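You operate a simulated robot arm through the tools that you are given. There is no shell and no other tool. Be economical: measure what you need, move in short steps, check, and stop when the job is done.

The job below is to be done with a simulated robot arm. You get a single attempt, and the scene is never put back.

## Task
Swap the yellow pot's feed stick for the orange-capped stake, and turn both pots to lean into the room.
Fine: the stick goes into the free end hole of the sandstone block; pots stay on their saucers.

It is judged by the outcome, as a careful person would: the job done as asked, and still so three seconds after it is handed in. It fails if anything else is knocked over, pushed out of place, dropped, spilled or broken.

## Robot
A 7-joint arm with a two-finger parallel gripper, fixed in place. Base frame: the origin is at the foot of the arm, x ahead of it, y to its left, z up; the work surface is at about z = 704. Units: mm, degrees, N and s.
With the tool pointing down near the work surface it reaches from about 140 to 660 mm from the base axis. Its first joint turns from -66.0 to 66.0 degrees. Payload 2.4 kg.
The TCP is the grasp point between the finger pads, 30 mm short of the fingertips. In the tool frame z runs along the fingers and y along their closing line. The gripper opens to 94 mm. The fingers are 28 mm wide and 10 mm thick; the gripper's body (50 by 96 mm) begins 55 mm behind the TCP.
Orientation is that of the tool frame in the base frame, as a unit quaternion [x, y, z, w]. With the fingers straight down and closing along the base's y, the tool's x points along the base's -x, its y along +y and its z along -z.

## Interface
- The arm moves only by the tool play_rows. Its argument "steps" is one flat list of numbers, 7 for each row, row after row: the shift along the tool's x, y, z in mm, then the turn, a rotation vector about the tool's x, y, z in degrees, then the closure in counts, from 0 (fully open) to 255 (shut). In form: [dx, dy, dz, ax, ay, az, gripper, dx, dy, dz, ax, ay, az, gripper, ...]. A call has 1 to 12 rows; each row shifts and turns the commanded pose from where the row before left it, along the tool's axes as they then stand. Each row takes 0.2 s and may step no farther than 50 mm and 8.6 degrees from the row before; otherwise, or with a gripper value out of range, the whole call is refused. A pose out of reach is approached as far as the arm can. The call stops where the force on the tool passes 40 N (or 10 N more than at its start, if that is more) or the arm is blocked; 0.2 s more then pass. Each finger travels about 153 mm/s and halts on what it meets, pressing with about 29 N; the grip force reading is that of the motor and also rises with nothing between the fingers. The clock runs only during rows and for 0.2 s after the last one: add rows that do not move to give the fingers time. It gives the time, the measured TCP pose, the force on the tool (base axes), the opening and the grip force at its end, in the units of the frame above (readings bear some noise).
- Cameras (640 x 400 px; columns grow to the right, rows downward): "scene" is fixed at [19.1, 479.2, 1459.8]; the picture's right is [-0.83, -0.56, 0.00], its down [-0.28, 0.42, -0.86] and it looks along [0.48, -0.72, -0.50] (base axes); focal length 331 px, centre (320, 200). "wrist" rides on the gripper at [76, 14, -103] in the tool frame; the picture's right is [-0.18, 0.98, 0.00], its down [-0.75, -0.14, -0.64] and it looks along [-0.63, -0.12, 0.77] (tool axes); focal length 243 px, centre (320, 200).
- grab_frame(camera): a new picture of that camera. It takes no simulated time.
- pixel_to_xyz(camera, pixels): for up to 12 pixels [column, row] of the newest picture of that camera ("zoom" is the newest enlarged one), the place [x, y, z] in the base frame of the surface seen there, good to about 2 mm, but the place of the scene camera against the robot may be out by one fixed shift of up to 25 mm in any direction. It takes no simulated time.
- close_up(camera, box): a new picture of the part [left, top, right, bottom] of that camera's present view, enlarged. It takes no simulated time.
- finish_job(): hands the job in; it is judged then, once.

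Work in short steps. Measure before you move; look again where a grasp or a placing could have gone wrong, and mend it. You have 80 turns and 38 pictures in all, those below and enlarged ones among them. Open the gripper and draw the arm clear of the work before you hand the job in, unless the task says otherwise; then end with one line.

The tools are called after "Request:" as name(argument=value, ...) on one line, values as JSON. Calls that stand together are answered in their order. play_rows: Moves the arm, as the interface text tells. Its arguments: {"type":"object","properties":{"steps":{"type":"array","items":{"type":"number"}}},"required":["steps"]} The other tools are called the same way: grab_frame (camera) takes a picture; pixel_to_xyz (camera, pixels) gives the place of the surface under pixels of a picture; close_up (camera, box) takes an enlarged picture of a part of a camera's view; finish_job () hands the job in.

At the start:

```text
time_s: 0.0
eef_pos: [432.4, 84.2, 1132.5]
orientation: [0.0, 1.0, 0.0, 0.0]
contact_force: [-0.3, -0.6, 0.5]
width: 93.7
gripper_force: 0.0
```

scene: 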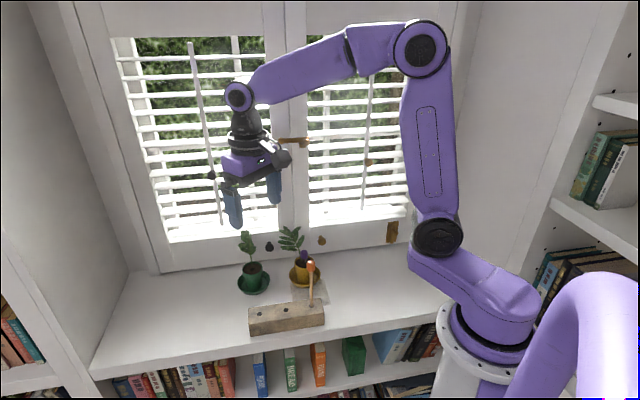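
wrist: 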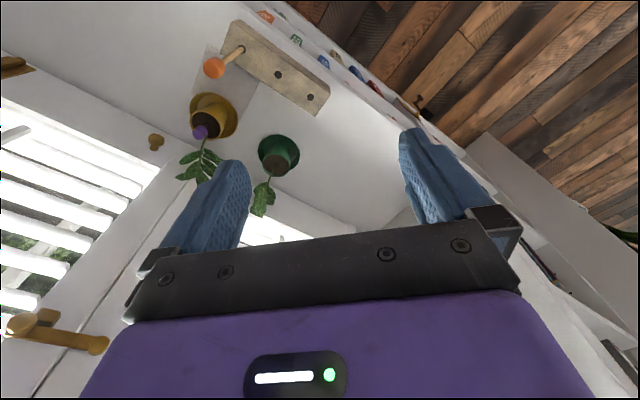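

I'll look closely at the pots and the block in both views before measuring anything.

Request:
close_up(camera="scene", box=[220, 220, 348, 340])

Request:
close_up(camera="wrist", box=[130, 0, 350, 230])

```text
3.33 times, centred on (284, 280) of scene
```

zoom: 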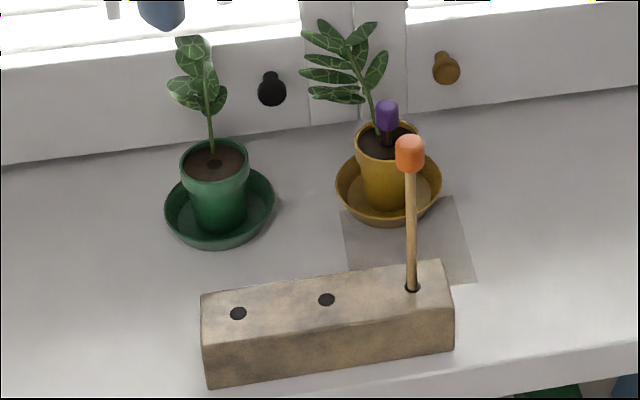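

```text
1.74 times, centred on (240, 115) of wrist
```

zoom: 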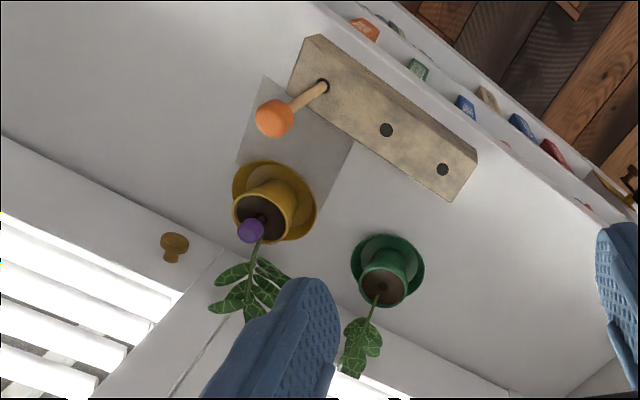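

The wrist close-up shows the orange cap at (275,118), purple cap (250,230), holes (386,130) and (443,169), yellow rim about (263,215) and green rim about (384,285). I measure these points in the wrist zoom.

Request:
pixel_to_xyz(camera="zoom", pixels=[[275, 118], [318, 88], [386, 130], [443, 169], [250, 230], [235, 212], [293, 202], [275, 240], [359, 288], [408, 278], [375, 305], [390, 260]])

Request:
pixel_to_xyz(camera="zoom", pixels=[[316, 36], [477, 152], [452, 203], [289, 84], [270, 160], [317, 205], [385, 235], [424, 270], [260, 310], [250, 270], [375, 360], [340, 245]])

```text
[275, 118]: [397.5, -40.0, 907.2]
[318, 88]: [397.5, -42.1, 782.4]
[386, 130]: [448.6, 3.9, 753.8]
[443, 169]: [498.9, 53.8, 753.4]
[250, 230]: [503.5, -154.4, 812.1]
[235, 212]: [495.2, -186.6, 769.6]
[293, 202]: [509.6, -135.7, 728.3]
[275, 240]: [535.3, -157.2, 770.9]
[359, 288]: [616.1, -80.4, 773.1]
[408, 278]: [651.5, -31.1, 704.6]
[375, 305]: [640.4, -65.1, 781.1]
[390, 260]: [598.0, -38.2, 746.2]
```

```text
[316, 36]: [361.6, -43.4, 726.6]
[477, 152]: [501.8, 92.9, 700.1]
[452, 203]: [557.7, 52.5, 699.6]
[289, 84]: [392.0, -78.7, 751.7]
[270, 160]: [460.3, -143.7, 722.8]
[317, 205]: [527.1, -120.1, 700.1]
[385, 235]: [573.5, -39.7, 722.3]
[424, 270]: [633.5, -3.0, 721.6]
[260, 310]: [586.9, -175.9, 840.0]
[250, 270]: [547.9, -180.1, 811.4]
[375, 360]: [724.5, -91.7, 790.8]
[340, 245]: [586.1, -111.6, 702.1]
```

Block, holes and stake are located. Now I need the pots' centres, the plants' lean and height, and the window wall, so I take tight scene close-ups.

Request:
close_up(camera="scene", box=[270, 220, 334, 260])

Request:
close_up(camera="scene", box=[228, 225, 340, 295])

```text
10.00 times, centred on (302, 240) of scene
```

zoom: 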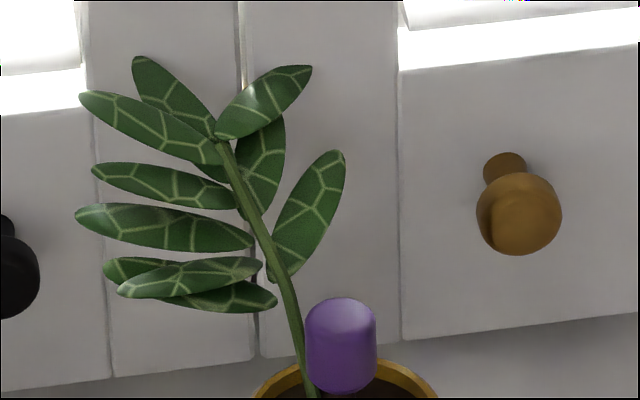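

```text
5.71 times, centred on (284, 260) of scene
```

zoom: 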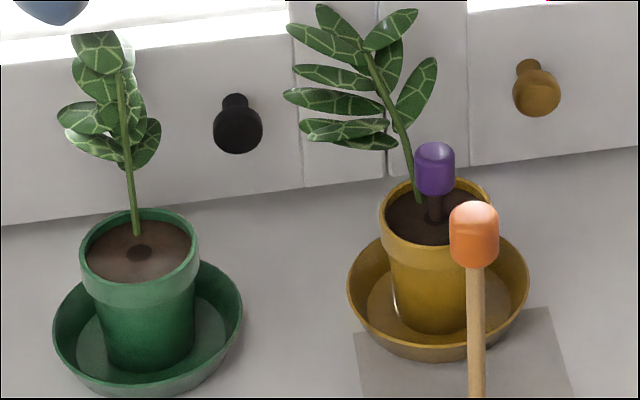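

I measure plant, pot and wall points in this zoom: yellow stem (418,200)→(366,50), green stem (136,235)→(118,65), leaf tips, rims and wall.

Request:
pixel_to_xyz(camera="zoom", pixels=[[418, 198], [395, 115], [367, 55], [290, 95], [326, 10], [414, 14], [432, 65], [435, 168], [385, 215], [490, 200], [438, 244], [434, 215]])

Request:
pixel_to_xyz(camera="zoom", pixels=[[136, 232], [126, 140], [120, 80], [98, 40], [65, 115], [158, 130], [138, 252], [82, 250], [198, 240], [145, 302], [145, 209], [443, 180]])

Request:
pixel_to_xyz(camera="zoom", pixels=[[30, 200], [270, 170], [500, 145], [620, 100], [475, 225], [56, 330], [241, 315], [349, 285], [527, 280], [238, 130], [540, 90], [430, 350]])

Request:
close_up(camera="scene", box=[240, 255, 340, 340])

```text
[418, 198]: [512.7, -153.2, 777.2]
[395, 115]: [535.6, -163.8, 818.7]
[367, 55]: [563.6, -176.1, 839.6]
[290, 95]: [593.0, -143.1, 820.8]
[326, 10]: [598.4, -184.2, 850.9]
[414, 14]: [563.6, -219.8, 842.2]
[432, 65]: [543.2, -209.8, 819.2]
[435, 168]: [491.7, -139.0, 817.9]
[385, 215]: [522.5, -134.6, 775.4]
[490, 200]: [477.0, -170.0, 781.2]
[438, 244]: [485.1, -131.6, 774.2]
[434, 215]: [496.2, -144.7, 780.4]
```

```text
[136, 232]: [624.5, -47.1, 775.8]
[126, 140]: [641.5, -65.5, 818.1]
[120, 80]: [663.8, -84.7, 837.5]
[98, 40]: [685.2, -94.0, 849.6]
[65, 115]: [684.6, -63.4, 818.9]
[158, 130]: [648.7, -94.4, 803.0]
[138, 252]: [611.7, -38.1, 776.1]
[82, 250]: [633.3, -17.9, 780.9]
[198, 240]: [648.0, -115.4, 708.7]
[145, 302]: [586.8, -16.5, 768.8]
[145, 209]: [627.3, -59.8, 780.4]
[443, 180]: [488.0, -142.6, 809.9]
```

```text
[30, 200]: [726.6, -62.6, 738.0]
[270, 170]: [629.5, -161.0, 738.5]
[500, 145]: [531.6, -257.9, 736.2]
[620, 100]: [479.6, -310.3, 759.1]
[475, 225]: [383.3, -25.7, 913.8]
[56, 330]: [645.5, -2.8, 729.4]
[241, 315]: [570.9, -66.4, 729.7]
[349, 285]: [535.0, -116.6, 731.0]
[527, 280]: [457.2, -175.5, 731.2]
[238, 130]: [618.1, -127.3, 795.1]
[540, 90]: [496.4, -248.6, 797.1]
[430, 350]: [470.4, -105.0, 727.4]
```

```text
4.71 times, centred on (290, 298) of scene
```

zoom: 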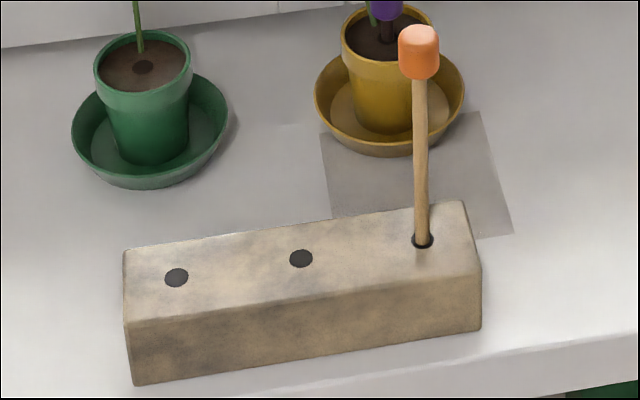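

Wall runs at 45° (x−y≈const), so room is toward (−0.71,+0.71). I measure the block holes (176,277), (301,258), (422,243) in this scene zoom to get the scene-camera offset against the wrist measurements.

Request:
pixel_to_xyz(camera="zoom", pixels=[[176, 277], [301, 258], [422, 242], [419, 50], [400, 30], [420, 170], [143, 67], [386, 10], [120, 250], [460, 202], [481, 270], [386, 40]])

```text
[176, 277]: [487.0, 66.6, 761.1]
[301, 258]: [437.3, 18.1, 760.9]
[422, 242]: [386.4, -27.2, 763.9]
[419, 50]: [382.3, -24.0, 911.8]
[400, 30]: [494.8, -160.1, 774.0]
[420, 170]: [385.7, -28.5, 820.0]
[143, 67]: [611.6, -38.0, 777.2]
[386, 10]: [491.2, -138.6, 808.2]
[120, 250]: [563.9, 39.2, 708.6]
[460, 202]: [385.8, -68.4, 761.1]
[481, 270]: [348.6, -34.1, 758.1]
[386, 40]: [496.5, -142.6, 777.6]
```

Offset found: true ≈ scene + (11.7, −13.5, −7). The stick is at about (508,−158), top z 812; I move above it, turn the tool 24° so fingers straddle across the plant's lean, and half-close.

Request:
play_rows(steps=[-12.6, -40.4, 20, 0, 0, 0, 0, -12.6, -40.4, 20, 0, 0, 0, 0, -12.6, -40.4, 20, 0, 0, 0, 0, -12.6, -40.4, 20, 0, 0, 0, 60, -12.6, -40.4, 20, 0, 0, 0, 110, -12.6, -40.4, 20, 0, 0, 0, 110, 0, 0, 35, 0, 0, 8, 110, 0, 0, 35, 0, 0, 8, 110, 0, 0, 35, 0, 0, 8, 110, 0, 0, 0, 0, 0, 0, 110])

Request:
grab_frame(camera="wrist")

```text
time_s: 2.2
eef_pos: [508.5, -158.5, 909.7]
orientation: [0.209, 0.978, 0.001, 0.0]
contact_force: [-0.3, 0.2, 0.1]
width: 53.7
gripper_force: 0.1
```

```text
30 pictures are left
```

wrist: 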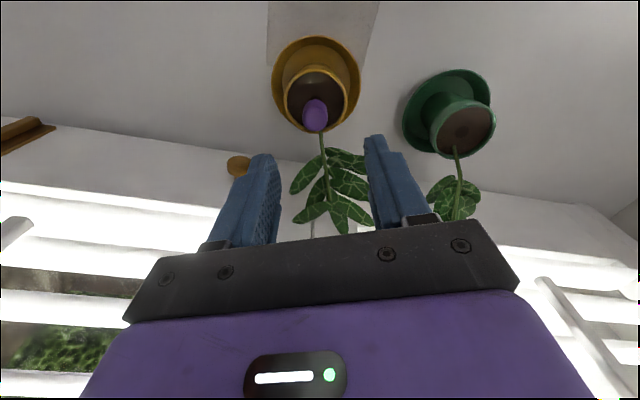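

Tool is over the stick at yaw 156°. I measure cap (315,112), both rims and soil in this nearer wrist view.

Request:
pixel_to_xyz(camera="wrist", pixels=[[315, 104], [315, 116], [284, 95], [348, 95], [316, 67], [318, 84], [432, 128], [494, 122], [460, 103], [470, 155], [318, 74], [464, 128]])

Request:
close_up(camera="wrist", box=[240, 20, 520, 240])

```text
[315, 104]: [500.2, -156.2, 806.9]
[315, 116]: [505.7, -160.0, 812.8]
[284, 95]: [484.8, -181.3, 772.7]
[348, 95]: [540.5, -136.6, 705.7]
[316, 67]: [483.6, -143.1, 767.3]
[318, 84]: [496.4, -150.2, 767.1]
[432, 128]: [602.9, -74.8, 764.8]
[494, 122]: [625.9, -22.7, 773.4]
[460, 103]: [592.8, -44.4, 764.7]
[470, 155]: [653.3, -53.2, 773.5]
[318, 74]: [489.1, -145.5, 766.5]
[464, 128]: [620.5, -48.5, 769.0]
```

```text
1.82 times, centred on (380, 130) of wrist
```

zoom: 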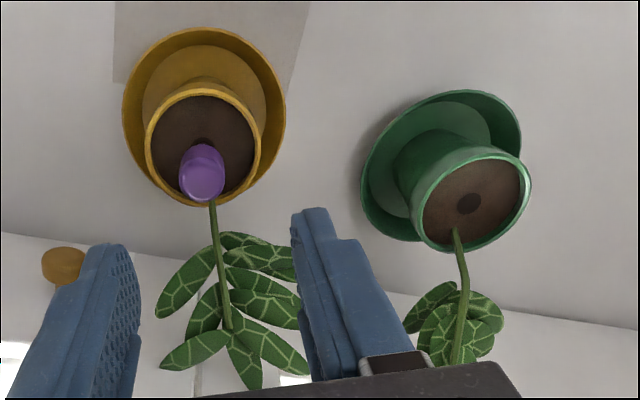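

I measure rim points in this zoom: yellow left (147,148), right (259,150), top (205,91), bottom (190,203); green left (414,205), right (528,185), top (478,152), bottom (462,247), plus hole (468,203).

Request:
pixel_to_xyz(camera="zoom", pixels=[[147, 148], [258, 150], [204, 91], [190, 202], [203, 140], [202, 178], [415, 205], [527, 183], [478, 153], [460, 247], [468, 203], [457, 233]])

```text
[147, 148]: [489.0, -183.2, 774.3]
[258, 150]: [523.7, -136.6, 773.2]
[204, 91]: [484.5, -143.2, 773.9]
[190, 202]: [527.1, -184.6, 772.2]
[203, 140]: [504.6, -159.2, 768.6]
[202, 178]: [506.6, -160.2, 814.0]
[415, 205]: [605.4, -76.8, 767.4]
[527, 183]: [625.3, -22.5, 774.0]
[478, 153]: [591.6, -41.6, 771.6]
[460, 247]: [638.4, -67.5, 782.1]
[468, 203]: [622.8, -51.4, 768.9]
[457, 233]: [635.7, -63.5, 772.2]
```

Stick axis ≈ (506.5,−160), cap top z 814, hole at the pot centre. I lower to TCP z 811 (fingertips 8 mm above the rim) and close.

Request:
play_rows(steps=[1.2, -2.2, 33, 0, 0, 0, 110, 0, 0, 33, 0, 0, 0, 110, 0, 0, 22, 0, 0, 0, 110, 0, 0, 10.5, 0, 0, 0, 110, 0, 0, 0, 0, 0, 0, 110, 0, 0, 0, 0, 0, 0, 255, 0, 0, 0, 0, 0, 0, 255, 0, 0, 0, 0, 0, 0, 255])

Request:
grab_frame(camera="wrist")

```text
time_s: 4.0
eef_pos: [504.5, -160.6, 809.5]
orientation: [0.208, 0.978, 0.0, 0.001]
contact_force: [-0.3, -0.4, 0.6]
width: 19.9
gripper_force: 28.8
```

```text
28 pictures are left
```

wrist: 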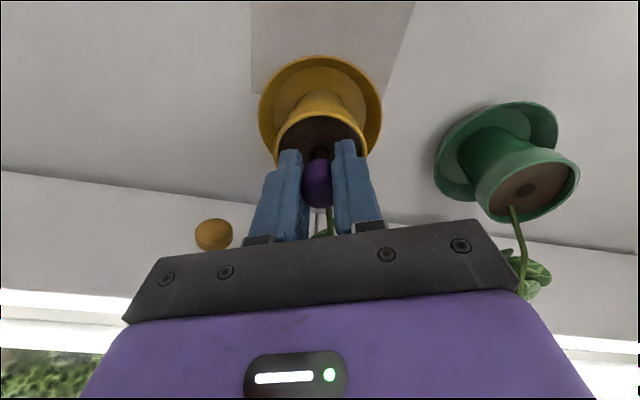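

Cap is held, width 19.9 mm with 28.8 N. I pull straight up gently, about 110 mm.

Request:
play_rows(steps=[0, 0, -8, 0, 0, 0, 255, 0, 0, -12, 0, 0, 0, 255, 0, 0, -20, 0, 0, 0, 255, 0, 0, -25, 0, 0, 0, 255, 0, 0, -25, 0, 0, 0, 255, 0, 0, -25, 0, 0, 0, 255])

Request:
close_up(camera="scene", box=[220, 170, 348, 300])

```text
time_s: 5.4
eef_pos: [507.2, -158.3, 924.5]
orientation: [0.208, 0.978, 0.0, -0.001]
contact_force: [0.1, 0.2, 0.0]
width: 19.6
gripper_force: 29.1
```

```text
3.08 times, centred on (284, 235) of scene
```

zoom: 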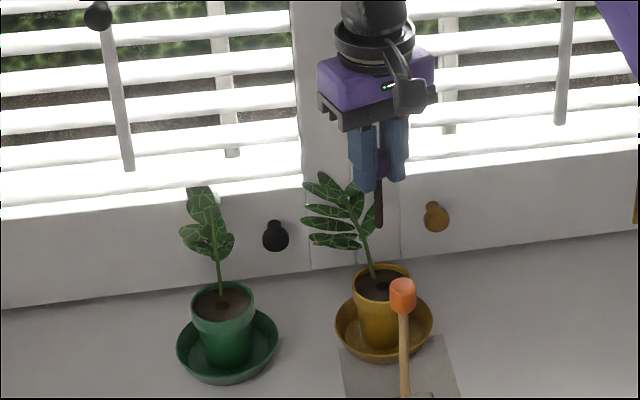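

Stick is out. I measure its rod bottom (379,224), rod top near (380,185) and the bare hole in the yellow pot (376,284).

Request:
pixel_to_xyz(camera="zoom", pixels=[[379, 223], [379, 205], [380, 188], [383, 165], [378, 284], [377, 290]])

Request:
close_up(camera="scene", box=[280, 210, 320, 250])

```text
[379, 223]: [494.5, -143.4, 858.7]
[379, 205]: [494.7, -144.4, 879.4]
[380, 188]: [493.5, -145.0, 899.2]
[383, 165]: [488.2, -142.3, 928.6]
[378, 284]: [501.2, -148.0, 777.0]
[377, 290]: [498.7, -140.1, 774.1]
```

```text
10.00 times, centred on (300, 230) of scene
```

zoom: 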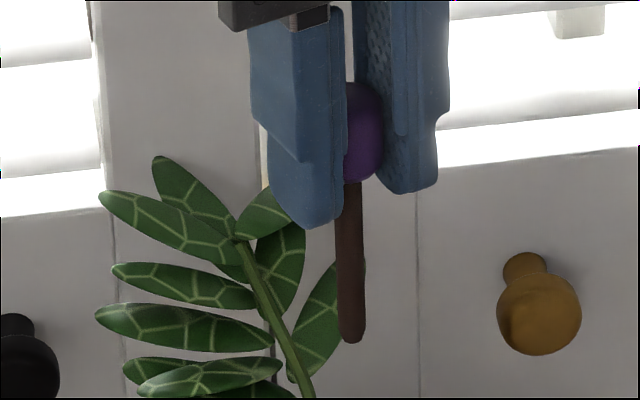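

Rod is vertical, its bottom about 75 mm below TCP. I carry it at this height to above the free end hole (499,54) and look down with the wrist camera.

Request:
play_rows(steps=[18.9, 38, 0, 0, 0, 0, 255, 18.9, 38, 0, 0, 0, 0, 255, 18.9, 38, 0, 0, 0, 0, 255, 18.9, 38, 0, 0, 0, 0, 255, 18.9, 38, 0, 0, 0, 0, 255, 0, 0, 40, 0, 0, 0, 255, 0, 0, 30, 0, 0, 0, 255, 0, 0, 0, 0, 0, 0, 255])

Request:
close_up(camera="wrist", box=[220, 50, 420, 220])

Request:
close_up(camera="scene", box=[240, 250, 330, 340])

```text
time_s: 7.2
eef_pos: [498.1, 52.0, 854.7]
orientation: [0.207, 0.978, 0.0, 0.0]
contact_force: [0.4, -0.1, -0.7]
width: 19.7
gripper_force: 29.0
```

```text
2.35 times, centred on (320, 135) of wrist
```

zoom: 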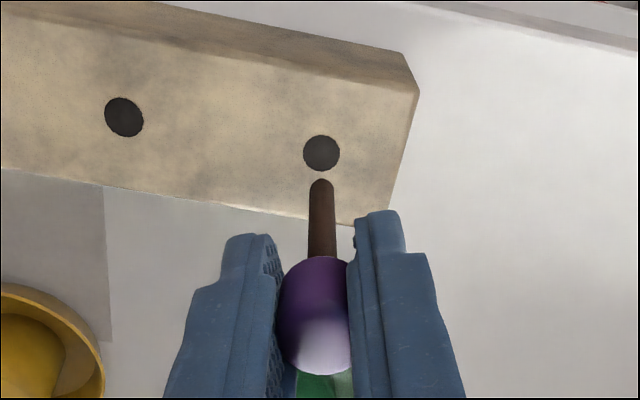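

```text
4.44 times, centred on (285, 295) of scene
```

zoom: 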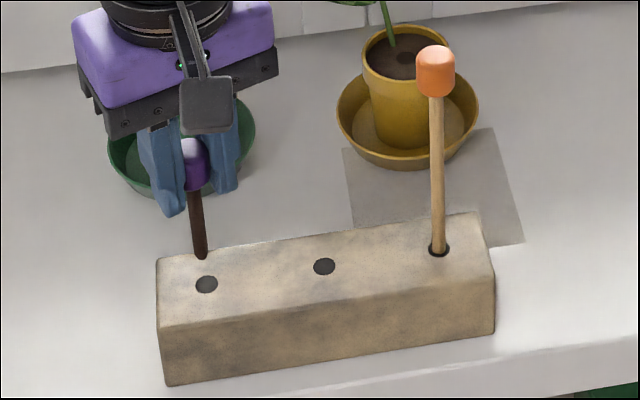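

I measure rod tip and holes in the scene zoom: tip (202,254), rod (196,215), holes (207,284), (324,266).

Request:
pixel_to_xyz(camera="zoom", pixels=[[202, 254], [199, 235], [196, 212], [206, 284], [324, 266]])

Request:
close_up(camera="wrist", box=[250, 70, 410, 190])

```text
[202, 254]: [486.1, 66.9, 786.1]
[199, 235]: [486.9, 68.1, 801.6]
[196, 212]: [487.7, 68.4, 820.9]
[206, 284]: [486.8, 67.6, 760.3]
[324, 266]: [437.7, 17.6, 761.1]
```

```text
3.33 times, centred on (330, 130) of wrist
```

zoom: 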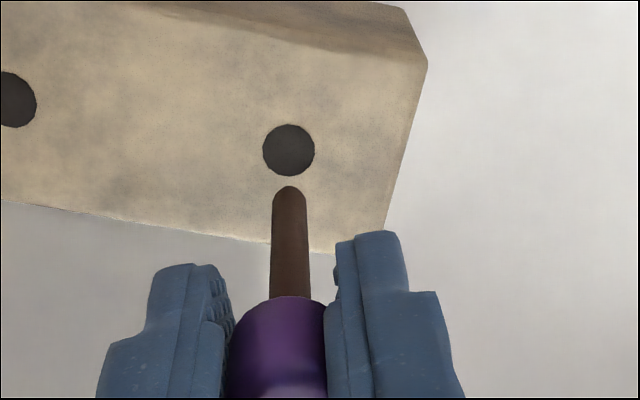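

Request:
pixel_to_xyz(camera="zoom", pixels=[[289, 150], [289, 193], [290, 215], [290, 250], [290, 285], [264, 150], [315, 150], [289, 125], [289, 175], [14, 100]])

```text
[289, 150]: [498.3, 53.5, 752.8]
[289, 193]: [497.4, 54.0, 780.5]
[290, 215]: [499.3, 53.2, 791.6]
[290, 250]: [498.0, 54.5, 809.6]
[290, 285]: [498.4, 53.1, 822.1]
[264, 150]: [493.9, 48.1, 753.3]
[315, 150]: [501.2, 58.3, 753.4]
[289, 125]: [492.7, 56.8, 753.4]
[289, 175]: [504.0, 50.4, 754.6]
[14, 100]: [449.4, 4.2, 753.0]
```

Rod centre reads ≈(500.5,52) against the hole at (498.2,53.6). I shift by that difference and descend in small steps.

Request:
play_rows(steps=[2.3, 0.5, 0, 0, 0, 0, 255, 0, 0, 12, 0, 0, 0, 255, 0, 0, 10, 0, 0, 0, 255, 0, 0, 6, 0, 0, 0, 255, 0, 0, 6, 0, 0, 0, 255, 0, 0, 6, 0, 0, 0, 255, 0, 0, 6, 0, 0, 0, 255, 0, 0, 6, 0, 0, 0, 255])

Request:
close_up(camera="scene", box=[240, 250, 330, 340])

```text
time_s: 9.0
eef_pos: [495.6, 53.6, 803.2]
orientation: [0.208, 0.978, 0.0, 0.0]
contact_force: [-0.1, 0.5, 0.3]
width: 19.7
gripper_force: 29.0
```

```text
4.44 times, centred on (285, 295) of scene
```

zoom: 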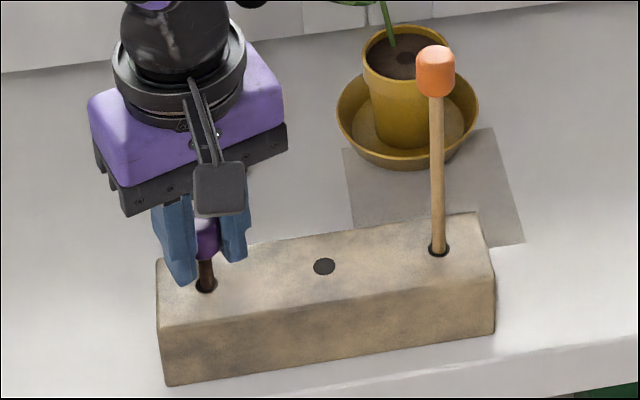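

The rod is in the hole with no force. I go down further in small steps until it seats or tips near the block top.

Request:
play_rows(steps=[0, 0, 5, 0, 0, 0, 255, 0, 0, 4, 0, 0, 0, 255, 0, 0, 3, 0, 0, 0, 255, 0, 0, 2, 0, 0, 0, 255, 0, 0, 0, 0, 0, 0, 255])

Request:
close_up(camera="wrist", box=[220, 50, 420, 220])

```text
time_s: 10.2
eef_pos: [495.1, 53.7, 790.0]
orientation: [0.208, 0.978, 0.0, 0.002]
contact_force: [3.9, -1.4, 24.8]
width: 19.8
gripper_force: 28.6
```

```text
2.35 times, centred on (320, 135) of wrist
```

zoom: 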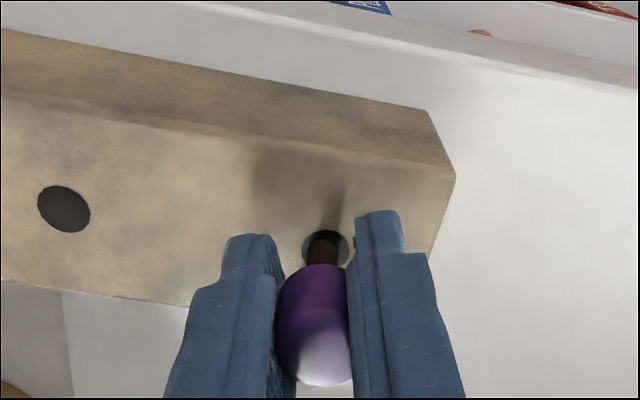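

It has seated (24.8 N up). I ease off 1 mm, open modestly, and lift straight away.

Request:
play_rows(steps=[0, 0, -1, 0, 0, 0, 255, 0, 0, 0, 0, 0, 0, 120, 0, 0, 0, 0, 0, 0, 120, 0, 0, -25, 0, 0, 0, 120, 0, 0, -40, 0, 0, 0, 120, 0, 0, -45, 0, 0, 0, 120])

Request:
grab_frame(camera="wrist")

```text
time_s: 11.6
eef_pos: [495.6, 52.5, 901.5]
orientation: [0.209, 0.978, 0.0, -0.001]
contact_force: [-1.0, -0.4, 0.5]
width: 50.1
gripper_force: 0.1
```

```text
20 pictures are left
```

wrist: 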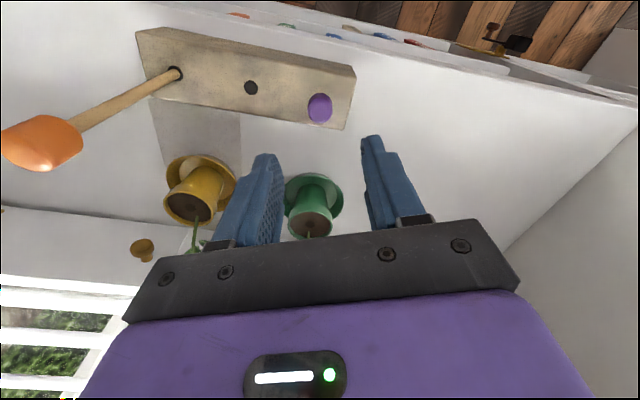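

The stick stands in the end hole (purple cap at (320,108)). I move back above the yellow pot and open fully, then measure the rim and hole without the stick in the way.

Request:
play_rows(steps=[-19.56, -38.08, 0, 0, 0, 0, 120, -19.56, -38.08, 0, 0, 0, 0, 120, -19.56, -38.08, 0, 0, 0, 0, 120, -19.56, -38.08, 0, 0, 0, 0, 60, -19.56, -38.08, 0, 0, 0, 0, 0, 0, 0, 0, 0, 0, 0, 0])

Request:
close_up(camera="wrist", box=[240, 20, 520, 240])

```text
time_s: 13.0
eef_pos: [506.0, -161.6, 900.3]
orientation: [0.208, 0.978, 0.0, -0.001]
contact_force: [0.3, 0.4, -0.2]
width: 94.1
gripper_force: 0.0
```

```text
1.82 times, centred on (380, 130) of wrist
```

zoom: 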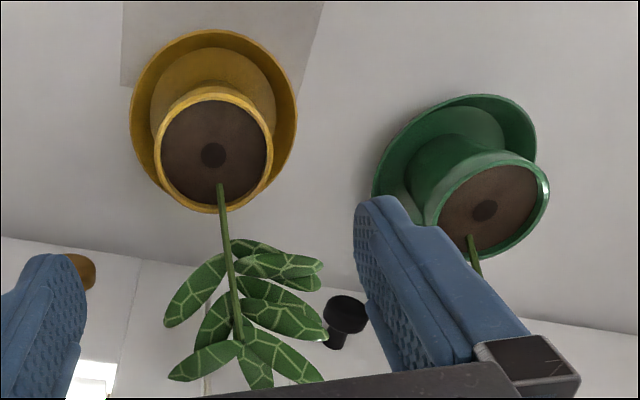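

I measure the yellow rim (156,153), (270,155), (213,92), (205,209), hole (213,154), stem (220,187)–(238,335), and green hole (484,211).

Request:
pixel_to_xyz(camera="zoom", pixels=[[213, 154], [157, 153], [269, 155], [213, 92], [205, 209], [220, 188], [229, 250], [238, 335], [185, 377], [310, 375], [484, 211], [472, 238]])

```text
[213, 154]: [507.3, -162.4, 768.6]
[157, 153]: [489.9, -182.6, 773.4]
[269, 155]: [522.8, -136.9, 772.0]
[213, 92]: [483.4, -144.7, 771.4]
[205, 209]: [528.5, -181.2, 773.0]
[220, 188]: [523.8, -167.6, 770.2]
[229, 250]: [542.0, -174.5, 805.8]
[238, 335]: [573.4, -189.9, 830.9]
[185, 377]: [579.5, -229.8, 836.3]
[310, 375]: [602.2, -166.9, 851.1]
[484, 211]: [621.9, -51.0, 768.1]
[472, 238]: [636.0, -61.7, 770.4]
```

Yellow pot axis ≈ (506.7,−161.7), lean ≈ −24°, so it needs about +159°. I descend to TCP z 785 (tips at 755, on the rim band) and close gradually.

Request:
play_rows(steps=[-0.4, -1.7, 30, 0, 0, 0, 0, 0, 0, 30, 0, 0, 0, 0, 0, 0, 30, 0, 0, 0, 0, 0, 0, 15, 0, 0, 0, 0, 0, 0, 9, 0, 0, 0, 0, 0, 0, 0, 0, 0, 0, 60, 0, 0, 0, 0, 0, 0, 85, 0, 0, 0, 0, 0, 0, 100, 0, 0, 0, 0, 0, 0, 130, 0, 0, 0, 0, 0, 0, 130])

Request:
close_up(camera="scene", box=[220, 190, 348, 310])

```text
time_s: 15.2
eef_pos: [506.0, -161.6, 786.4]
orientation: [0.208, 0.978, 0.0, 0.0]
contact_force: [-0.4, -0.8, -0.6]
width: 60.3
gripper_force: 28.5
```

```text
3.33 times, centred on (284, 250) of scene
```

zoom: 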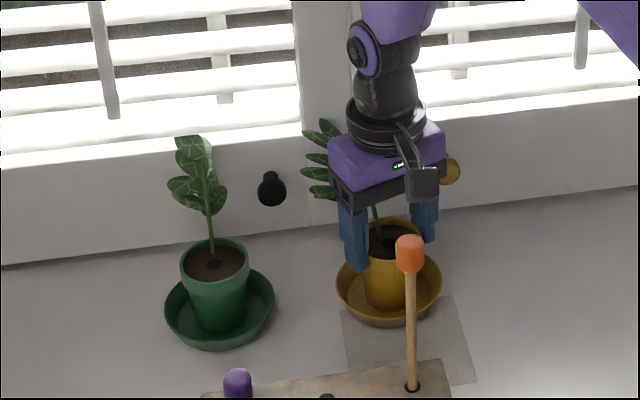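

Pot is gripped, 60.3 mm wide. I raise it 2 mm so the saucer isn't dragged, and turn it +80° (−80° about tool z), then set it down.

Request:
play_rows(steps=[0, 0, -2, 0, 0, 0, 130, 0, 0, 0, 0, 0, -8, 130, 0, 0, 0, 0, 0, -8, 130, 0, 0, 0, 0, 0, -8, 130, 0, 0, 0, 0, 0, -8, 130, 0, 0, 0, 0, 0, -8, 130, 0, 0, 0, 0, 0, -8, 130, 0, 0, 0, 0, 0, -8, 130, 0, 0, 0, 0, 0, -8, 130, 0, 0, 0, 0, 0, -8, 130, 0, 0, 0, 0, 0, -8, 130, 0, 0, 0, 0, 0, 0, 130])

Request:
close_up(camera="scene", box=[220, 190, 348, 310])

```text
time_s: 17.8
eef_pos: [506.4, -162.3, 788.8]
orientation: [-0.47, 0.883, 0.0, 0.001]
contact_force: [-0.1, 0.2, -0.6]
width: 60.2
gripper_force: 29.2
```

```text
3.33 times, centred on (284, 250) of scene
```

zoom: 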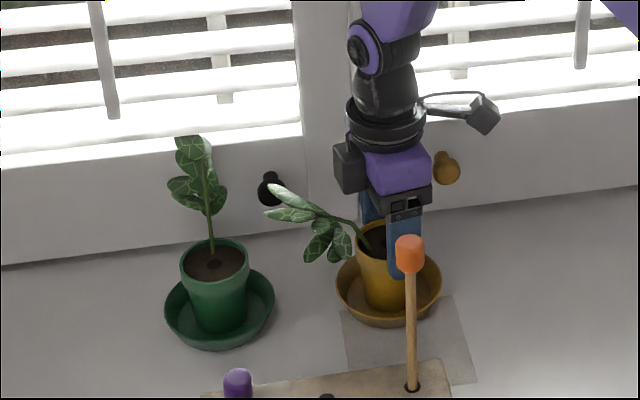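

Worked: plant now points sideways along the window. I lower, release, rise clear of the leaves and swing the tool back for the second grasp.

Request:
play_rows(steps=[0, 0, 2, 0, 0, 0, 130, 0, 0, 0, 0, 0, 0, 90, 0, 0, 0, 0, 0, 0, 0, 0, 0, 0, 0, 0, 0, 0, 0, 0, -30, 0, 0, 0, 0, 0, 0, -45, 0, 0, 0, 0, 0, 0, -45, 0, 0, 8, 0, 0, 0, 0, 0, 0, 8, 0, 0, 0, 0, 0, 0, 8, 0, 0, 0, 0, 0, 0, 8, 0, 0, 0, 0, 0, 0, 8, 0, 0, 0, 0, 0, 0, 8, 0])

Request:
play_rows(steps=[0, 0, 0, 0, 0, 8, 0, 0, 0, 0, 0, 0, 8, 0, 0, 0, 0, 0, 0, 8, 0, 0, 0, 0, 0, 0, 8, 0, 0, 0, 0, 0, 0, 8, 0, 0, 0, 0, 0, 0, 8, 0, 0, 0, 0, 0, 0, 8, 0, 0, 0, 0, 0, 0, 8, 0, 0, 0, 0, 0, 0, 8, 0, 0, 0, 0, 0, 0, 8, 0, 0, 0, 0, 0, 0, 8, 0, 0, 0, 0, 0, 0, 8, 0])

Request:
play_rows(steps=[0, 0, 0, 0, 0, 8, 0, 0, 0, 0, 0, 0, 8, 0, 0, 0, 0, 0, 0, 0, 0])

Request:
grab_frame(camera="wrist")

```text
time_s: 20.4
eef_pos: [508.2, -162.1, 905.2]
orientation: [-0.068, 0.998, -0.001, 0.001]
contact_force: [0.4, -0.3, -0.5]
width: 94.1
gripper_force: 0.1
```

```text
time_s: 23.0
eef_pos: [506.6, -162.7, 906.3]
orientation: [0.696, 0.719, 0.0, 0.0]
contact_force: [0.1, 0.2, 0.2]
width: 94.0
gripper_force: 0.1
```

```text
time_s: 23.8
eef_pos: [507.0, -161.7, 907.1]
orientation: [0.789, 0.615, 0.001, 0.001]
contact_force: [0.7, 0.1, 0.0]
width: 93.9
gripper_force: 0.1
```

```text
16 pictures are left
```

wrist: 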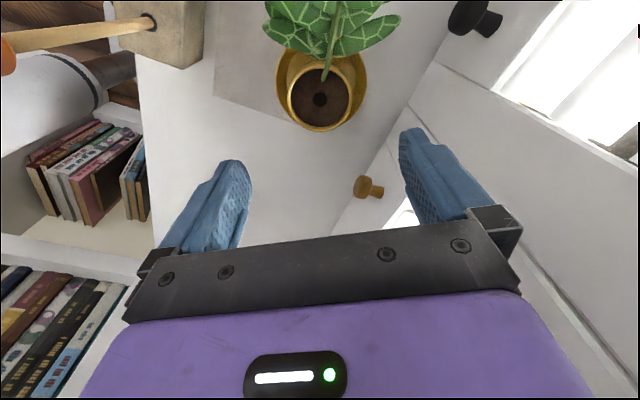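

Tool yaw is 76° with the plant on the camera side. I check the pot's place: rim (289,100), (350,100), (320,128), hole (320,99), stem base (325,78).

Request:
pixel_to_xyz(camera="wrist", pixels=[[289, 98], [350, 98], [320, 128], [320, 99], [325, 80], [330, 50], [340, 8]])

```text
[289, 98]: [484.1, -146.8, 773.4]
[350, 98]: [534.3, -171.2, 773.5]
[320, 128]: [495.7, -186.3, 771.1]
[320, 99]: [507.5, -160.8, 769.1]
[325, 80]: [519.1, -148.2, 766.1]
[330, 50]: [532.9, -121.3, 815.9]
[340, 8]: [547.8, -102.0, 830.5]
```

Pot centre ≈(507.7,−160.7), lean now ≈57°, so 78° remain. I descend again, grip, and check contact.

Request:
play_rows(steps=[1.2, 0.7, 30, 0, 0, 0, 0, 0, 0, 30, 0, 0, 0, 0, 0, 0, 30, 0, 0, 0, 0, 0, 0, 20, 0, 0, 0, 0, 0, 0, 10, 0, 0, 0, 0, 0, 0, 0, 0, 0, 0, 60, 0, 0, 0, 0, 0, 0, 85, 0, 0, 0, 0, 0, 0, 100, 0, 0, 0, 0, 0, 0, 130, 0, 0, 0, 0, 0, 0, 130])

Request:
play_rows(steps=[0, 0, -2, 0, 0, 0, 130, 0, 0, 0, 0, 0, -7.8, 130, 0, 0, 0, 0, 0, -7.8, 130, 0, 0, 0, 0, 0, -7.8, 130, 0, 0, 0, 0, 0, -7.8, 130, 0, 0, 0, 0, 0, -7.8, 130, 0, 0, 0, 0, 0, -7.8, 130, 0, 0, 0, 0, 0, -7.8, 130, 0, 0, 0, 0, 0, -7.8, 130, 0, 0, 0, 0, 0, -7.8, 130, 0, 0, 0, 0, 0, -7.8, 130, 0, 0, 0, 0, 0, 0, 130])

Request:
close_up(camera="scene", box=[220, 190, 348, 310])

```text
time_s: 26.0
eef_pos: [507.9, -162.7, 785.0]
orientation: [0.788, 0.615, 0.0, 0.0]
contact_force: [-0.5, -0.1, -0.1]
width: 60.0
gripper_force: 29.1
```

```text
time_s: 28.6
eef_pos: [508.6, -161.5, 787.4]
orientation: [0.225, 0.974, 0.0, -0.001]
contact_force: [0.2, 0.5, -3.5]
width: 59.6
gripper_force: 28.9
```

```text
3.33 times, centred on (284, 250) of scene
```

zoom: 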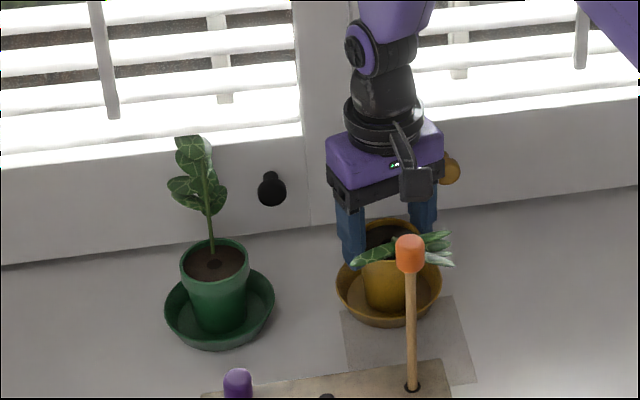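

The yellow plant now leans into the room. I set it down, release, rise straight up, and go above the green pot.

Request:
play_rows(steps=[0, 0, 2, 0, 0, 0, 130, 0, 0, 0, 0, 0, 0, 90, 0, 0, 0, 0, 0, 0, 0, 0, 0, 0, 0, 0, 0, 0, 0, 0, -30, 0, 0, 0, 0, 0, 0, -45, 0, 0, 0, 0, 0, 0, -45, 0, 0, 0, 0, -13.6, 37.05, 0, 0, 0, 0, 0, -13.6, 37.05, 0, 0, 0, 0, 0, -13.6, 37.05, 0, 0, 0, 0, 0, -13.6, 37.05, 0, 0, 0, 0, 0, 0, 0, 0, 0, 0, 0, 0])

Request:
grab_frame(camera="wrist")

Request:
grab_frame(camera="scene")

```text
time_s: 31.2
eef_pos: [623.3, -52.6, 906.8]
orientation: [0.226, 0.974, 0.0, 0.0]
contact_force: [-0.2, -0.1, -0.4]
width: 94.2
gripper_force: 0.1
```

```text
14 pictures are left
```

wrist: 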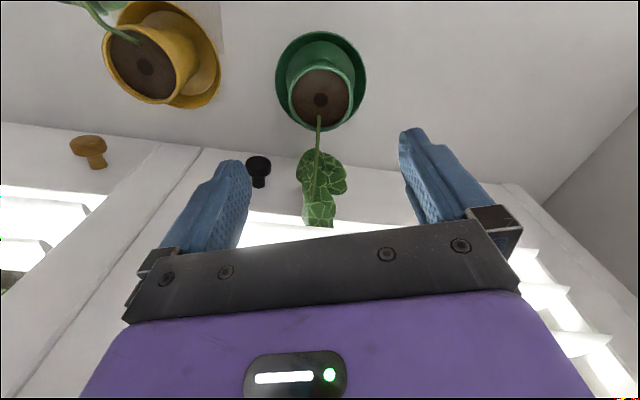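

```text
13 pictures are left
```

scene: 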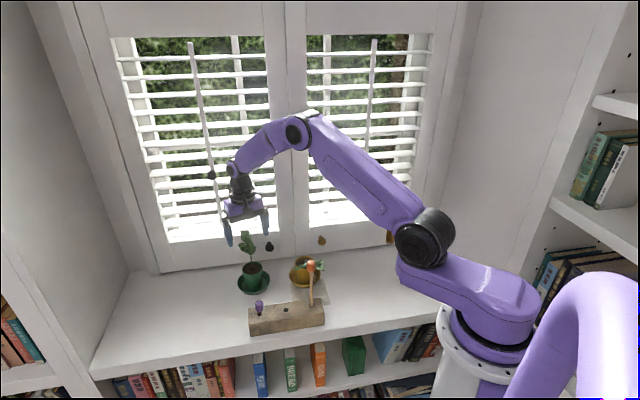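

I measure the green pot in the wrist view: hole (320,100), rim (289,97), (352,100), (321,68), (318,127), stem (319,117)–(317,160), leaf tips, knob (258,170).

Request:
pixel_to_xyz(camera="wrist", pixels=[[320, 100], [291, 97], [351, 100], [321, 70], [316, 126], [319, 118], [317, 150], [314, 190], [318, 224], [347, 185], [298, 170], [258, 162]])

```text
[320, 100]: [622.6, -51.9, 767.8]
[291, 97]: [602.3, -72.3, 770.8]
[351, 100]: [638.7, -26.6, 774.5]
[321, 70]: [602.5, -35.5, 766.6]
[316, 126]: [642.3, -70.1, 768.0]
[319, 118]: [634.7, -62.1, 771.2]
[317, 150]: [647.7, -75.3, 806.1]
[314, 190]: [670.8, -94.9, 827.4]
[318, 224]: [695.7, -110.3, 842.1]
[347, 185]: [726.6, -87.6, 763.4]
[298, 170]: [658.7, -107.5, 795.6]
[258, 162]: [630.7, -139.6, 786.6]
```

Green axis ≈ (621.6,−51.5), lean ≈ −40°, needing about +175°. I descend and grip its rim the same way.

Request:
play_rows(steps=[0, 0, 30, 0, 0, 0, 0, 0, 0, 30, 0, 0, 0, 0, 0, 0, 30, 0, 0, 0, 0, 0, 0, 20, 0, 0, 0, 0, 0, 0, 10, 0, 0, 0, 0, 0, 0, 0, 0, 0, 0, 60, 0, 0, 0, 0, 0, 0, 85, 0, 0, 0, 0, 0, 0, 100, 0, 0, 0, 0, 0, 0, 130, 0, 0, 0, 0, 0, 0, 130])

```text
time_s: 33.4
eef_pos: [621.1, -52.1, 787.1]
orientation: [0.225, 0.974, 0.0, 0.0]
contact_force: [0.5, 1.2, 0.7]
width: 59.5
gripper_force: 29.2
```

Gripped at 59.5 mm. I lift 2 mm and turn +86°.

Request:
play_rows(steps=[0, 0, -2, 0, 0, 0, 130, 0, 0, 0, 0, 0, -8.6, 130, 0, 0, 0, 0, 0, -8.6, 130, 0, 0, 0, 0, 0, -8.6, 130, 0, 0, 0, 0, 0, -8.6, 130, 0, 0, 0, 0, 0, -8.6, 130, 0, 0, 0, 0, 0, -8.6, 130, 0, 0, 0, 0, 0, -8.6, 130, 0, 0, 0, 0, 0, -8.6, 130, 0, 0, 0, 0, 0, -8.6, 130, 0, 0, 0, 0, 0, -8.6, 130, 0, 0, 0, 0, 0, 0, 130])

Request:
close_up(camera="scene", box=[200, 190, 348, 320])

```text
time_s: 36.0
eef_pos: [621.8, -52.7, 788.3]
orientation: [-0.501, 0.866, 0.0, 0.0]
contact_force: [-0.2, -0.6, 0.0]
width: 59.7
gripper_force: 29.0
```

```text
3.08 times, centred on (274, 255) of scene
```

zoom: 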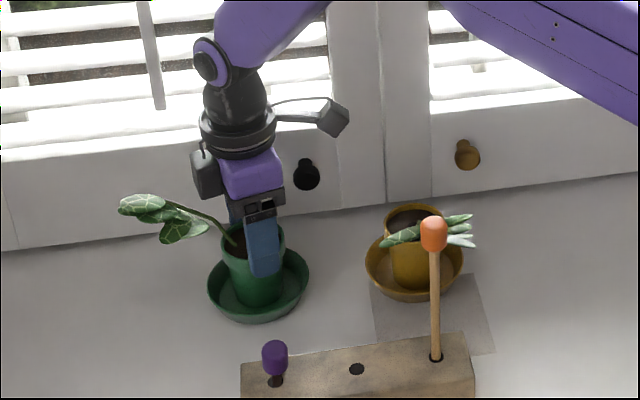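

Good. I lower, release, rise and swing the tool back by 164° to yaw 76° for the second half.

Request:
play_rows(steps=[0, 0, 2, 0, 0, 0, 130, 0, 0, 0, 0, 0, 0, 90, 0, 0, 0, 0, 0, 0, 0, 0, 0, 0, 0, 0, 0, 0, 0, 0, -30, 0, 0, 0, 0, 0, 0, -45, 0, 0, 0, 0, 0, 0, -45, 0, 0, 8.2, 0, 0, 0, 0, 0, 0, 8.2, 0, 0, 0, 0, 0, 0, 8.2, 0, 0, 0, 0, 0, 0, 8.2, 0, 0, 0, 0, 0, 0, 8.2, 0, 0, 0, 0, 0, 0, 8.2, 0])

Request:
play_rows(steps=[0, 0, 0, 0, 0, 8.2, 0, 0, 0, 0, 0, 0, 8.2, 0, 0, 0, 0, 0, 0, 8.2, 0, 0, 0, 0, 0, 0, 8.2, 0, 0, 0, 0, 0, 0, 8.2, 0, 0, 0, 0, 0, 0, 8.2, 0, 0, 0, 0, 0, 0, 8.2, 0, 0, 0, 0, 0, 0, 8.2, 0, 0, 0, 0, 0, 0, 8.2, 0, 0, 0, 0, 0, 0, 8.2, 0, 0, 0, 0, 0, 0, 8.2, 0, 0, 0, 0, 0, 0, 8.2, 0])

Request:
play_rows(steps=[0, 0, 0, 0, 0, 8.2, 0, 0, 0, 0, 0, 0, 8.2, 0, 0, 0, 0, 0, 0, 0, 0])

Request:
grab_frame(camera="wrist")

```text
time_s: 38.6
eef_pos: [621.2, -53.0, 905.6]
orientation: [-0.093, 0.996, 0.0, 0.0]
contact_force: [-0.7, 1.1, 0.1]
width: 94.0
gripper_force: 0.1
```

```text
time_s: 41.2
eef_pos: [621.5, -53.1, 905.0]
orientation: [0.693, 0.721, 0.0, 0.0]
contact_force: [0.6, 0.2, -0.5]
width: 94.0
gripper_force: 0.1
```

```text
time_s: 42.0
eef_pos: [621.6, -52.0, 906.7]
orientation: [0.789, 0.615, 0.0, 0.0]
contact_force: [0.5, -0.5, 0.1]
width: 94.0
gripper_force: 0.0
```

```text
11 pictures are left
```

wrist: 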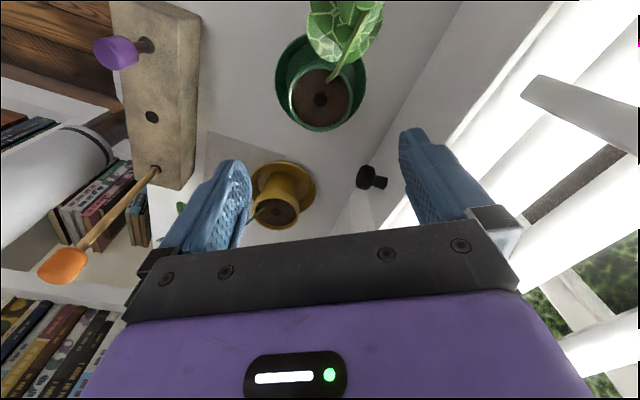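

I check the green pot: hole (320,100), rim (290,98), (351,100), (320,129), stem base (330,80), along (345,55).

Request:
pixel_to_xyz(camera="wrist", pixels=[[320, 100], [290, 98], [350, 100], [320, 129], [330, 80], [343, 55], [355, 30]])

```text
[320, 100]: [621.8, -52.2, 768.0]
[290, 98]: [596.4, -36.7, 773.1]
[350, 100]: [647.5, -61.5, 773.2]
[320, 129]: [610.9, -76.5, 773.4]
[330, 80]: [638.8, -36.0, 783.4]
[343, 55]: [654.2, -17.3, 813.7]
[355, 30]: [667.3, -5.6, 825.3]
```

Lean now ≈46°; 89° remain. I descend, grip and turn it.

Request:
play_rows(steps=[0, 0, 30, 0, 0, 0, 0, 0, 0, 30, 0, 0, 0, 0, 0, 0, 30, 0, 0, 0, 0, 0, 0, 20, 0, 0, 0, 0, 0, 0, 10, 0, 0, 0, 0, 0, 0, 0, 0, 0, 0, 60, 0, 0, 0, 0, 0, 0, 85, 0, 0, 0, 0, 0, 0, 100, 0, 0, 0, 0, 0, 0, 130, 0, 0, 0, 0, 0, 0, 130])

Request:
play_rows(steps=[0, 0, -2, 0, 0, 0, 130, 0, 0, 0, 0, 0, -8.1, 130, 0, 0, 0, 0, 0, -8.1, 130, 0, 0, 0, 0, 0, -8.1, 130, 0, 0, 0, 0, 0, -8.1, 130, 0, 0, 0, 0, 0, -8.1, 130, 0, 0, 0, 0, 0, -8.1, 130, 0, 0, 0, 0, 0, -8.1, 130, 0, 0, 0, 0, 0, -8.1, 130, 0, 0, 0, 0, 0, -8.1, 130, 0, 0, 0, 0, 0, -8.1, 130, 0, 0, 0, 0, 0, -8.1, 130])

Request:
play_rows(steps=[0, 0, 2, 0, 0, 0, 130, 0, 0, 0, 0, 0, 0, 90, 0, 0, 0, 0, 0, 0, 0, 0, 0, 0, 0, 0, 0, 0, 0, 0, -30, 0, 0, 0, 0, 0, 0, -45, 0, 0, 0, 0, 0, 0, -45, 0, 0, 0, 0])

Request:
close_up(camera="scene", box=[220, 210, 348, 340])

```text
time_s: 44.2
eef_pos: [621.4, -52.6, 785.6]
orientation: [0.788, 0.616, 0.0, 0.0]
contact_force: [0.3, -0.5, 0.6]
width: 59.5
gripper_force: 29.3
```

```text
time_s: 46.8
eef_pos: [621.6, -52.3, 787.8]
orientation: [0.128, 0.992, 0.0, 0.0]
contact_force: [-0.1, 0.3, -3.0]
width: 59.4
gripper_force: 28.8
```

```text
time_s: 48.4
eef_pos: [621.9, -50.8, 906.7]
orientation: [0.129, 0.992, 0.0, 0.0]
contact_force: [0.8, -0.1, -0.5]
width: 93.7
gripper_force: 0.1
```

```text
3.08 times, centred on (284, 275) of scene
```

zoom: 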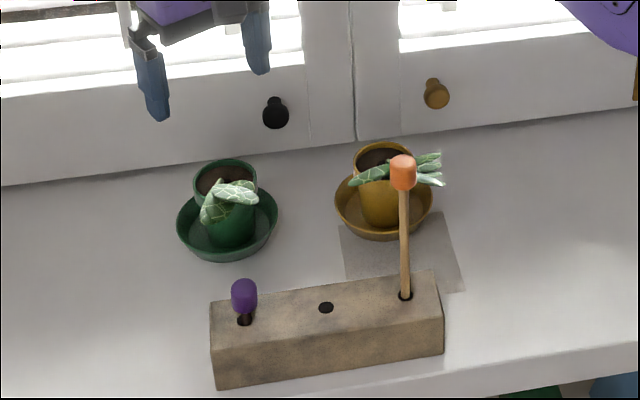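

Both plants now lean into the room, and stick stands in its hole. Next the stake: I rise to 950 and move above its cap at about (399,−45).

Request:
play_rows(steps=[0, 0, -45, 0, 0, 0, 0, 43.3, -10.2, -4, 0, 0, 0, 0, 43.3, -10.2, -4, 0, 0, 0, 60, 43.3, -10.2, -4, 0, 0, 0, 100, 43.3, -10.2, -4, 0, 0, 0, 100, 43.3, -10.2, -4, 0, 0, 0, 100, 0, 0, 0, 0, 0, 0, 100])

Request:
close_up(camera="wrist", box=[200, 20, 440, 240])

```text
time_s: 50.0
eef_pos: [401.2, -48.2, 971.8]
orientation: [0.13, 0.992, 0.0, 0.0]
contact_force: [0.2, -0.5, 0.0]
width: 57.4
gripper_force: 0.0
```

```text
1.82 times, centred on (320, 130) of wrist
```

zoom: 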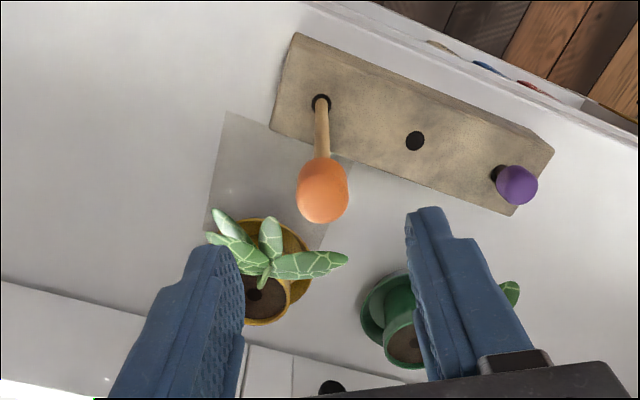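

I measure cap (325,200), (298,190), (347,190), (322,165), stake shaft (321,135), its hole rim (321,103), and the pot's hole (256,294).

Request:
pixel_to_xyz(camera="zoom", pixels=[[326, 205], [300, 190], [345, 190], [322, 170], [322, 150], [321, 125], [321, 98], [256, 294], [266, 265], [268, 225], [220, 235], [340, 260]])

```text
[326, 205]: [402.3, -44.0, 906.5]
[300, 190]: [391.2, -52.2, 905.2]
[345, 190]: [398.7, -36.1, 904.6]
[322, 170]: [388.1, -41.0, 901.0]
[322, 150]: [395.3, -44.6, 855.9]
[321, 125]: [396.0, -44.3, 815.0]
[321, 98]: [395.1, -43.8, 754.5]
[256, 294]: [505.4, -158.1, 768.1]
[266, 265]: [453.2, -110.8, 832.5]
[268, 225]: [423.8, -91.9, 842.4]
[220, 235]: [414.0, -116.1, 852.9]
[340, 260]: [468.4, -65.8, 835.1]
```

Stake axis ≈ (399.4,−45.2), cap about z 880–907, leaves below 853. I descend to TCP 897 (tips 867) and close on the cap.

Request:
play_rows(steps=[0, 0, 30, 0, 0, 0, 100, 0, 0, 28, 0, 0, 0, 100, 0, 0, 15, 0, 0, 0, 100, 0, 0, 0, 0, 0, 0, 100, 0, 0, 0, 0, 0, 0, 170, 0, 0, 0, 0, 0, 0, 255, 0, 0, 0, 0, 0, 0, 255, 0, 0, 0, 0, 0, 0, 255])

```text
time_s: 51.8
eef_pos: [399.1, -47.7, 897.1]
orientation: [0.13, 0.992, 0.0, 0.0]
contact_force: [0.0, -0.1, -0.6]
width: 20.3
gripper_force: 29.4
```

Cap held (20.3 mm). I pull straight up 160 mm.

Request:
play_rows(steps=[0, 0, -8, 0, 0, 0, 255, 0, 0, -12, 0, 0, 0, 255, 0, 0, -20, 0, 0, 0, 255, 0, 0, -25, 0, 0, 0, 255, 0, 0, -25, 0, 0, 0, 255, 0, 0, -25, 0, 0, 0, 255, 0, 0, -25, 0, 0, 0, 255, 0, 0, -20, 0, 0, 0, 255, 0, 0, 0, 0, 0, 0, 255])

Request:
grab_frame(camera="scene")

```text
time_s: 53.8
eef_pos: [398.3, -46.2, 1058.9]
orientation: [0.13, 0.992, 0.0, 0.0]
contact_force: [0.4, 0.6, -0.2]
width: 20.6
gripper_force: 29.3
```

```text
8 pictures are left
```

scene: 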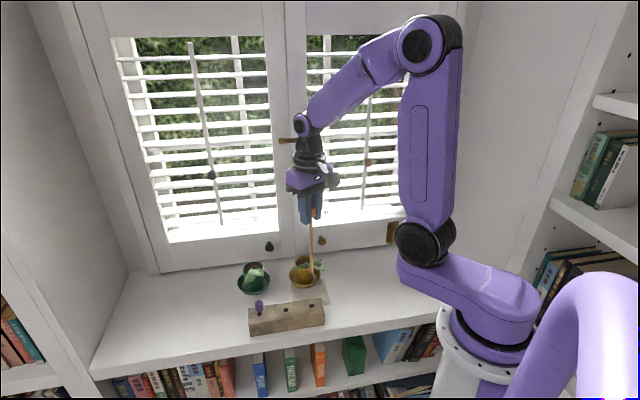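

I measure the stake's lower end around (313,274) and up its shaft, to know its length and tilt.

Request:
close_up(camera="scene", box=[280, 200, 350, 290])

```text
4.44 times, centred on (315, 245) of scene
```

zoom: 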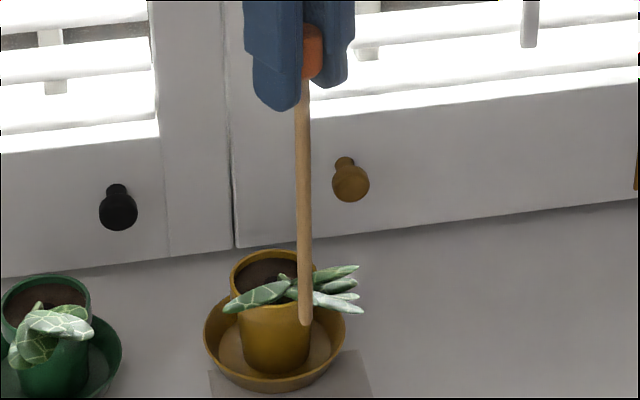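

Request:
pixel_to_xyz(camera="zoom", pixels=[[305, 321], [304, 300], [304, 250], [304, 200], [304, 150], [303, 110]])

```text
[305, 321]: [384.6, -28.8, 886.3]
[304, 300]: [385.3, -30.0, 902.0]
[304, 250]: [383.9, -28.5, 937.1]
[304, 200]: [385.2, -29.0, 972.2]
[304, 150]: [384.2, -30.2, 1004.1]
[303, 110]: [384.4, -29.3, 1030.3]
```

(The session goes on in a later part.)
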